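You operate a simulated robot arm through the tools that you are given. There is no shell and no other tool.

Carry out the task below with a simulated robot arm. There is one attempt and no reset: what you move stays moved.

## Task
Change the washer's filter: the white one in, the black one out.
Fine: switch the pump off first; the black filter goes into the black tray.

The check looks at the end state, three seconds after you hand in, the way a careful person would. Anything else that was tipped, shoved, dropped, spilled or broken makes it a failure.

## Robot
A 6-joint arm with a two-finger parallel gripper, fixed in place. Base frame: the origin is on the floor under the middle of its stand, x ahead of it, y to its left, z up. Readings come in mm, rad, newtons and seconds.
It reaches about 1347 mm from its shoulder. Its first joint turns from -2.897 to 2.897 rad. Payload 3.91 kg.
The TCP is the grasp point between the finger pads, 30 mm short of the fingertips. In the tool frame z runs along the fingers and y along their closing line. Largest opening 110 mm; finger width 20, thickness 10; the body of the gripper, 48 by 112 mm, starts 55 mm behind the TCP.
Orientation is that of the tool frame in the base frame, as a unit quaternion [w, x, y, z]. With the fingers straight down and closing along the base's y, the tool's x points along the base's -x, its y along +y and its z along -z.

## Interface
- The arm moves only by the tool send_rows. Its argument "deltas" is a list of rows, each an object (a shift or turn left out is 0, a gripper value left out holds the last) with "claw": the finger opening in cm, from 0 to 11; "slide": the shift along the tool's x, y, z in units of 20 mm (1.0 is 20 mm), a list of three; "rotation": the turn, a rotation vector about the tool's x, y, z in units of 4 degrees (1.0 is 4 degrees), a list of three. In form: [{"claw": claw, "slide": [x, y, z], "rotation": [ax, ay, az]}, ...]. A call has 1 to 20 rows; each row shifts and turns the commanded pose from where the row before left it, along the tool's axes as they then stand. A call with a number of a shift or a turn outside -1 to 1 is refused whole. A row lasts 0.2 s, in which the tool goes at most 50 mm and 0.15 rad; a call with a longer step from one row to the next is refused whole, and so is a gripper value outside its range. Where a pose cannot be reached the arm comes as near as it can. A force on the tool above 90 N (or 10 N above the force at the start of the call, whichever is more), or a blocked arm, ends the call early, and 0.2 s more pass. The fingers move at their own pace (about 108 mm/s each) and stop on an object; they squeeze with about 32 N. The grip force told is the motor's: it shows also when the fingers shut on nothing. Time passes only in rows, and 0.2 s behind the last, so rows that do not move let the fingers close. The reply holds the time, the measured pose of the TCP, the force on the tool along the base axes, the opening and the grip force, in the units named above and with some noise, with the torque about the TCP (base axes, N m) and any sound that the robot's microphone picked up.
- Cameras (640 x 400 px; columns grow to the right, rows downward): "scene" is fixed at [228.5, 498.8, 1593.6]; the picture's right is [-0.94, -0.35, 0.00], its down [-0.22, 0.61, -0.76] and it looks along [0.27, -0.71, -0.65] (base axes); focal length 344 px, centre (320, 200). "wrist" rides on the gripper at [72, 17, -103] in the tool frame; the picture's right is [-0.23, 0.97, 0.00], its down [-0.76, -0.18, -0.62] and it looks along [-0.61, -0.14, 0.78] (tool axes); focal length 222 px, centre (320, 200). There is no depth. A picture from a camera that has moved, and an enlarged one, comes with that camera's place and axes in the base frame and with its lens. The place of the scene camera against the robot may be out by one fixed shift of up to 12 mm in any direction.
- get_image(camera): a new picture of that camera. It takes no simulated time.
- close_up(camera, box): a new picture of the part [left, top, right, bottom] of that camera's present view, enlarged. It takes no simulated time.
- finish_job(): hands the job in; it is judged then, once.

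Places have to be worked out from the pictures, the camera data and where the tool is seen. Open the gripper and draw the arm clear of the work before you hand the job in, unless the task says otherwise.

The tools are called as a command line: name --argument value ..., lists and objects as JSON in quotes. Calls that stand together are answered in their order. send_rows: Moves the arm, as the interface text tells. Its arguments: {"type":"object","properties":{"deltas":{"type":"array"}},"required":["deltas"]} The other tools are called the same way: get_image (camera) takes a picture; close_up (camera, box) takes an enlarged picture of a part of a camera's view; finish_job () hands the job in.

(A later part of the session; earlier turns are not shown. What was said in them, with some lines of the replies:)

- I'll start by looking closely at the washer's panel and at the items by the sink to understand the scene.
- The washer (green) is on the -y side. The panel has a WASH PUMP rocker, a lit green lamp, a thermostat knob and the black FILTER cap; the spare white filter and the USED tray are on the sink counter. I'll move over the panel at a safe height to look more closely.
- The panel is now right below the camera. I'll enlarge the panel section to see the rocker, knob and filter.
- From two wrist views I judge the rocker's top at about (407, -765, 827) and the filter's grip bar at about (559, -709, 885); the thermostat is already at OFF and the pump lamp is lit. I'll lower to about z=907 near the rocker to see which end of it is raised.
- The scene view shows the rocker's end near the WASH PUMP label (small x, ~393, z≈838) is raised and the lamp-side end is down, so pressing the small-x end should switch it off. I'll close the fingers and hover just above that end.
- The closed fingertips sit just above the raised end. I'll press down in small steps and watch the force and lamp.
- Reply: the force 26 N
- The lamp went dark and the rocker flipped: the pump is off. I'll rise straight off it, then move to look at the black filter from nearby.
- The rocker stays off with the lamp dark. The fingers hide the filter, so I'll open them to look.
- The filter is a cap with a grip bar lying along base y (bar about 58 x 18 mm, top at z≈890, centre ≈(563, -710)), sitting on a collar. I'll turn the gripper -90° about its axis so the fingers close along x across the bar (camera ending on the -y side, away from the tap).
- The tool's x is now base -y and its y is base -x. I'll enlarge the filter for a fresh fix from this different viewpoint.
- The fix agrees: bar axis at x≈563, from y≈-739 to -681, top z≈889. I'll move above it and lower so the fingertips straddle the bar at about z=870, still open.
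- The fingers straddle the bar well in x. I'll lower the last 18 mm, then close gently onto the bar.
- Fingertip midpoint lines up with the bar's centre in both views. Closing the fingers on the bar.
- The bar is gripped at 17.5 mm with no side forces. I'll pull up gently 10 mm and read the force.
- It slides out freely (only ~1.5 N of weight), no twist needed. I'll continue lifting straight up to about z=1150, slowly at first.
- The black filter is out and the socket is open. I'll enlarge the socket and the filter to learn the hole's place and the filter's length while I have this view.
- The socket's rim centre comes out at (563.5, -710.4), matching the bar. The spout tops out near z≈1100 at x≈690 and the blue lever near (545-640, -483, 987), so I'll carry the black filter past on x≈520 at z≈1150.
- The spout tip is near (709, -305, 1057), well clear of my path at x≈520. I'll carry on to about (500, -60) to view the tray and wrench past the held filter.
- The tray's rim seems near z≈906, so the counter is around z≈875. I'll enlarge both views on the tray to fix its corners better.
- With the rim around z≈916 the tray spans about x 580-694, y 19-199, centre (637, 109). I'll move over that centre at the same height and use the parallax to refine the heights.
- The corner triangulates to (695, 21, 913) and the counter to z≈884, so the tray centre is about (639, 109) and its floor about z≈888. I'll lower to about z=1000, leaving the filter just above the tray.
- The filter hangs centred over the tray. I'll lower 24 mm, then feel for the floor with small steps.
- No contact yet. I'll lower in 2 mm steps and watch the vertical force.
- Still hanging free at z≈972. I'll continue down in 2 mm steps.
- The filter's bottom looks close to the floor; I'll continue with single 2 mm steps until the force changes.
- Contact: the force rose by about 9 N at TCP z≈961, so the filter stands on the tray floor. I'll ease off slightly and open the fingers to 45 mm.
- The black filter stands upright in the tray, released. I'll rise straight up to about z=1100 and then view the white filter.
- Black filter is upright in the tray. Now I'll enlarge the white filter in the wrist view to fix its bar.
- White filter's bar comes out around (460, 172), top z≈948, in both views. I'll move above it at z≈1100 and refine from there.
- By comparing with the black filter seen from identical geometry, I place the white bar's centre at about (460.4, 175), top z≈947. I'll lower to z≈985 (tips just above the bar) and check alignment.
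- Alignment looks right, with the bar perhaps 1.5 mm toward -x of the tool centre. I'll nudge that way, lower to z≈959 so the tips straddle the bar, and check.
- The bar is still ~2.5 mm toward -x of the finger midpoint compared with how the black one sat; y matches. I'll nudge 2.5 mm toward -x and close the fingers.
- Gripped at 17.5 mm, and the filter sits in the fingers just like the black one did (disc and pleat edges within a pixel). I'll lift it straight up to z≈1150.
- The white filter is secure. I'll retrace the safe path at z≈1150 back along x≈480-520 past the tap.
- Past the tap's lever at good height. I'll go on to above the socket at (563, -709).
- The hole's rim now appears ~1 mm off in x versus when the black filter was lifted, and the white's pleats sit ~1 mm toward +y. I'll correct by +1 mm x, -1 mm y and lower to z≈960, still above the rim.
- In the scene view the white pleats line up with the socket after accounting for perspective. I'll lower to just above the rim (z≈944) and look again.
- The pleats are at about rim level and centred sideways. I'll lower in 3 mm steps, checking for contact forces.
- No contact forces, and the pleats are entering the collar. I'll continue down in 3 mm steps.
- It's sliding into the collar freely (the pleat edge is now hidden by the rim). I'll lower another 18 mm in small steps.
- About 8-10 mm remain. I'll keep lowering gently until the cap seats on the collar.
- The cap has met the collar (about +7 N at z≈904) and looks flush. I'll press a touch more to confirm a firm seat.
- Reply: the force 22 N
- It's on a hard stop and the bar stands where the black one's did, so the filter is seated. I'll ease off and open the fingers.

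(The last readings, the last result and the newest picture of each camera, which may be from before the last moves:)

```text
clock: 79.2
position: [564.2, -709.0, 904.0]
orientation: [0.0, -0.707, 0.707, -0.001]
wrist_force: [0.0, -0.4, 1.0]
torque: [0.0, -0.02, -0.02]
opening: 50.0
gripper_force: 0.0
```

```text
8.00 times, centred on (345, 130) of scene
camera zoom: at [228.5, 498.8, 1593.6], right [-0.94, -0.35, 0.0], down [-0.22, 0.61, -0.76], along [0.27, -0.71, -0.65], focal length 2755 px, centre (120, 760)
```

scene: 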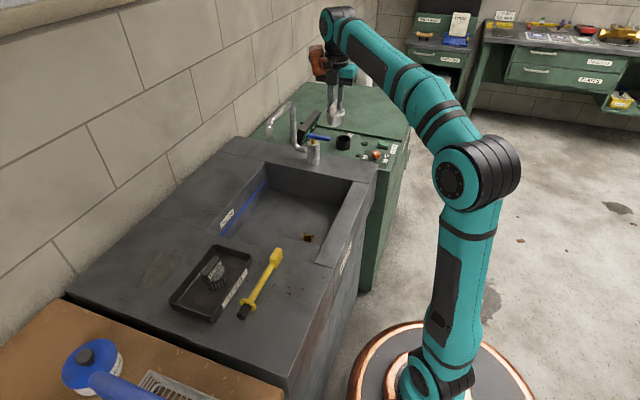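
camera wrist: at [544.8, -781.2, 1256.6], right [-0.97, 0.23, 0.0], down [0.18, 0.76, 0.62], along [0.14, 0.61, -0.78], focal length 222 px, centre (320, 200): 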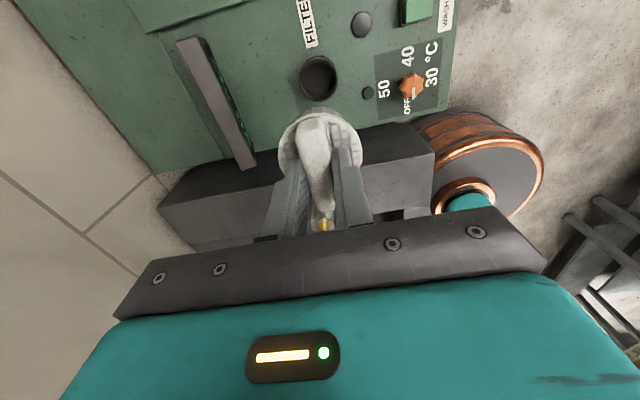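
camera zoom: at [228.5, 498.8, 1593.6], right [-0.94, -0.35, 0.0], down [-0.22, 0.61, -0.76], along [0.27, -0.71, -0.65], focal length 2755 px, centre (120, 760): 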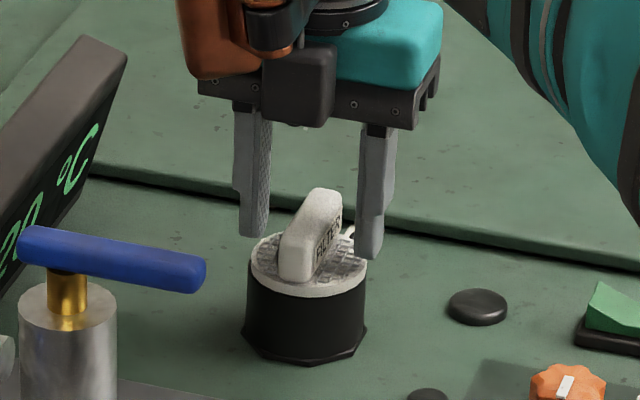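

The white filter stays seated and the fingers are free. I'll rise straight up to z≈1150 and look everything over.

send_rows --deltas '[{"slide": [0, 0, -0.3]}, {"slide": [0, 0, -0.5]}, {"slide": [0, 0, -0.8]}, {"slide": [0, 0, -1]}, {"slide": [0, 0, -1]}, {"slide": [0, 0, -1]}, {"slide": [0, 0, -1]}, {"slide": [0, 0, -1]}, {"slide": [0, 0, -1]}, {"slide": [0, 0, -1]}, {"slide": [0, 0, -1]}, {"slide": [0, 0, -1]}, {"slide": [0, 0, -1]}, {"slide": [0, 0, -0.7]}, {}]'

get_image --camera "scene"

get_image --camera "wrist"

close_up --camera "scene" --box '[320, 115, 410, 170]'

close_up --camera "scene" --box '[150, 230, 310, 350]'

```text
clock: 82.4
position: [564.4, -710.3, 1149.5]
orientation: [0.0, -0.707, 0.707, 0.0]
wrist_force: [0.0, -0.4, 0.1]
torque: [-0.01, 0.03, 0.0]
opening: 50.2
gripper_force: 0.0
```

```text
taken
```

scene: 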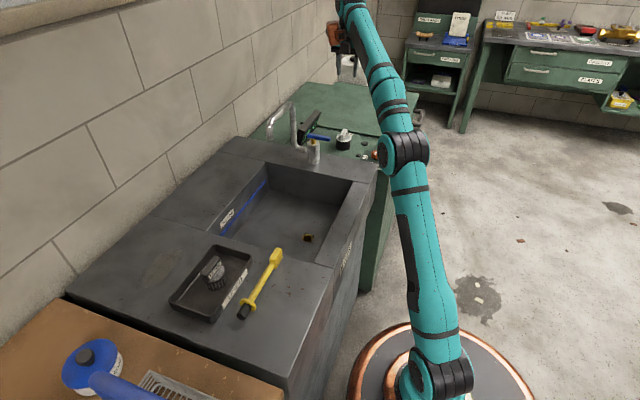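

```text
taken
camera wrist: at [546.1, -783.1, 1254.4], right [-0.97, 0.23, 0.0], down [0.18, 0.76, 0.62], along [0.14, 0.61, -0.78], focal length 222 px, centre (320, 200)
```

wrist: 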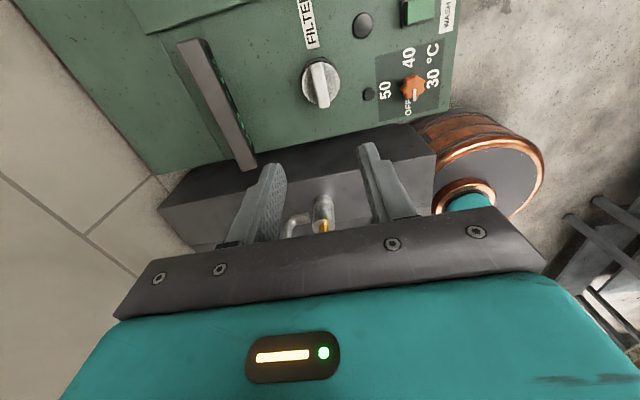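

```text
7.11 times, centred on (365, 142) of scene
camera zoom: at [228.5, 498.8, 1593.6], right [-0.94, -0.35, 0.0], down [-0.22, 0.61, -0.76], along [0.27, -0.71, -0.65], focal length 2449 px, centre (0, 609)
```

zoom: 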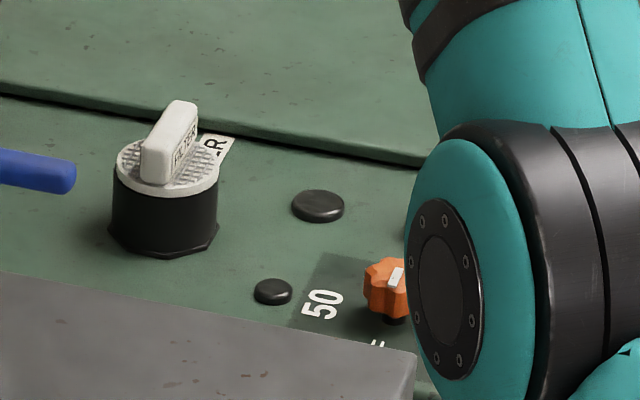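

```text
3.33 times, centred on (230, 290) of scene
camera zoom: at [228.5, 498.8, 1593.6], right [-0.94, -0.35, 0.0], down [-0.22, 0.61, -0.76], along [0.27, -0.71, -0.65], focal length 1148 px, centre (620, -100)
```

zoom: 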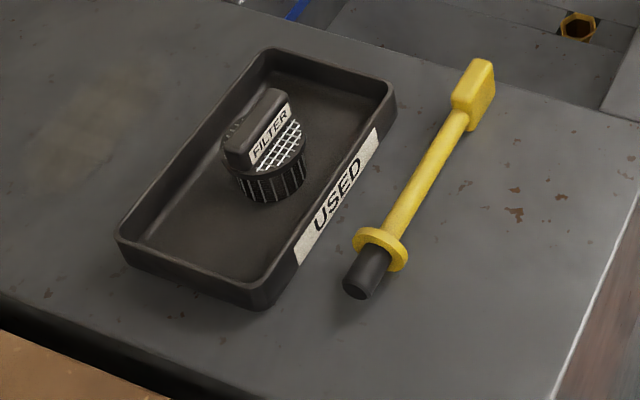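

Everything looks right: white filter seated, pump off and lamp dark, black filter upright in the USED tray, wrench and knob untouched. I'll draw the arm back near its starting place before handing in.

send_rows --deltas '[{"slide": [-0.5, 0.4, 0]}, {"slide": [-1, 0.4, 0]}, {"slide": [-1, 0.4, 0]}, {"slide": [-1, 0.4, 0]}, {"slide": [-1, 0.4, 0]}, {"slide": [-1, 0.4, 0]}, {"slide": [-1, 0.4, 0]}, {"slide": [-1, 0.4, 0]}, {"slide": [-1, 0.4, 0]}, {"slide": [-1, 0.4, 0]}, {"slide": [-1, 0.4, 0]}, {"slide": [-1, 0.4, 0]}, {"slide": [-1, 0.4, 0]}, {"slide": [-0.5, 0.2, 0]}, {"claw": 11}, {}]'

get_image --camera "scene"

close_up --camera "scene" --box '[320, 115, 410, 170]'

```text
clock: 85.8
position: [454.9, -449.6, 1150.7]
orientation: [0.001, -0.706, 0.708, 0.0]
wrist_force: [0.1, -0.3, 0.2]
torque: [-0.02, -0.02, -0.03]
opening: 110.2
gripper_force: 0.0
```

```text
taken
```

scene: 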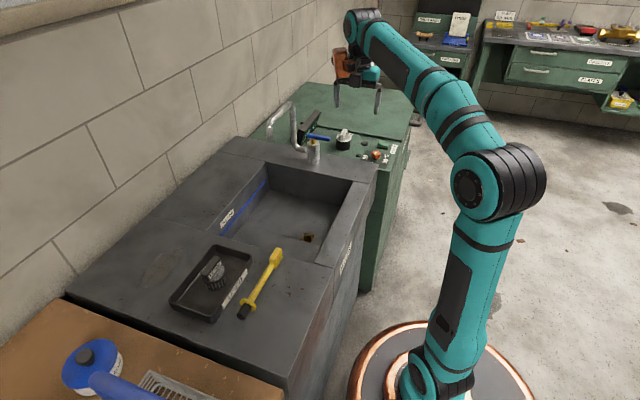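

```text
7.11 times, centred on (365, 142) of scene
camera zoom: at [228.5, 498.8, 1593.6], right [-0.94, -0.35, 0.0], down [-0.22, 0.61, -0.76], along [0.27, -0.71, -0.65], focal length 2449 px, centre (0, 609)
```

zoom: 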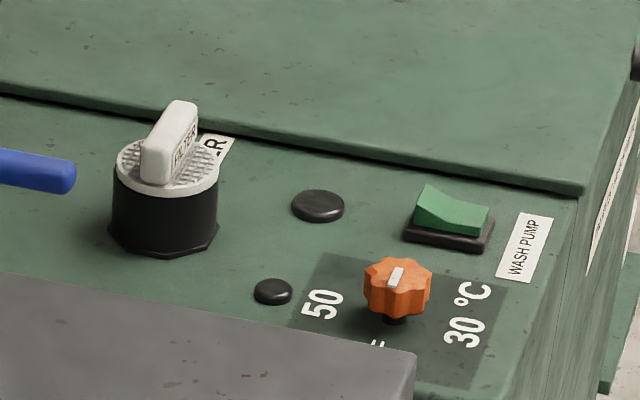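

The final views confirm it: pump rocker off with its lamp dark, thermostat knob unchanged, white filter seated, black filter in the tray, gripper open and the arm clear. Handing in.

finish_job

```text
The job is handed in.
```

The filter change is done and handed in; the final camera views showed everything in place.

- **Pump:** I switched it off first, and its lamp is dark. I left it off, since the task only asked for off.
- **Black filter:** it came straight out without twisting and now stands upright in the black tray marked USED.
- **White filter:** it went into the socket and pressed down to a hard stop. The grip bar stands where the black one's did.
- **Everything else:** the thermostat knob (still at OFF), tap, wrench and tray look unmoved.

The gripper is open and the arm is back near its starting place.
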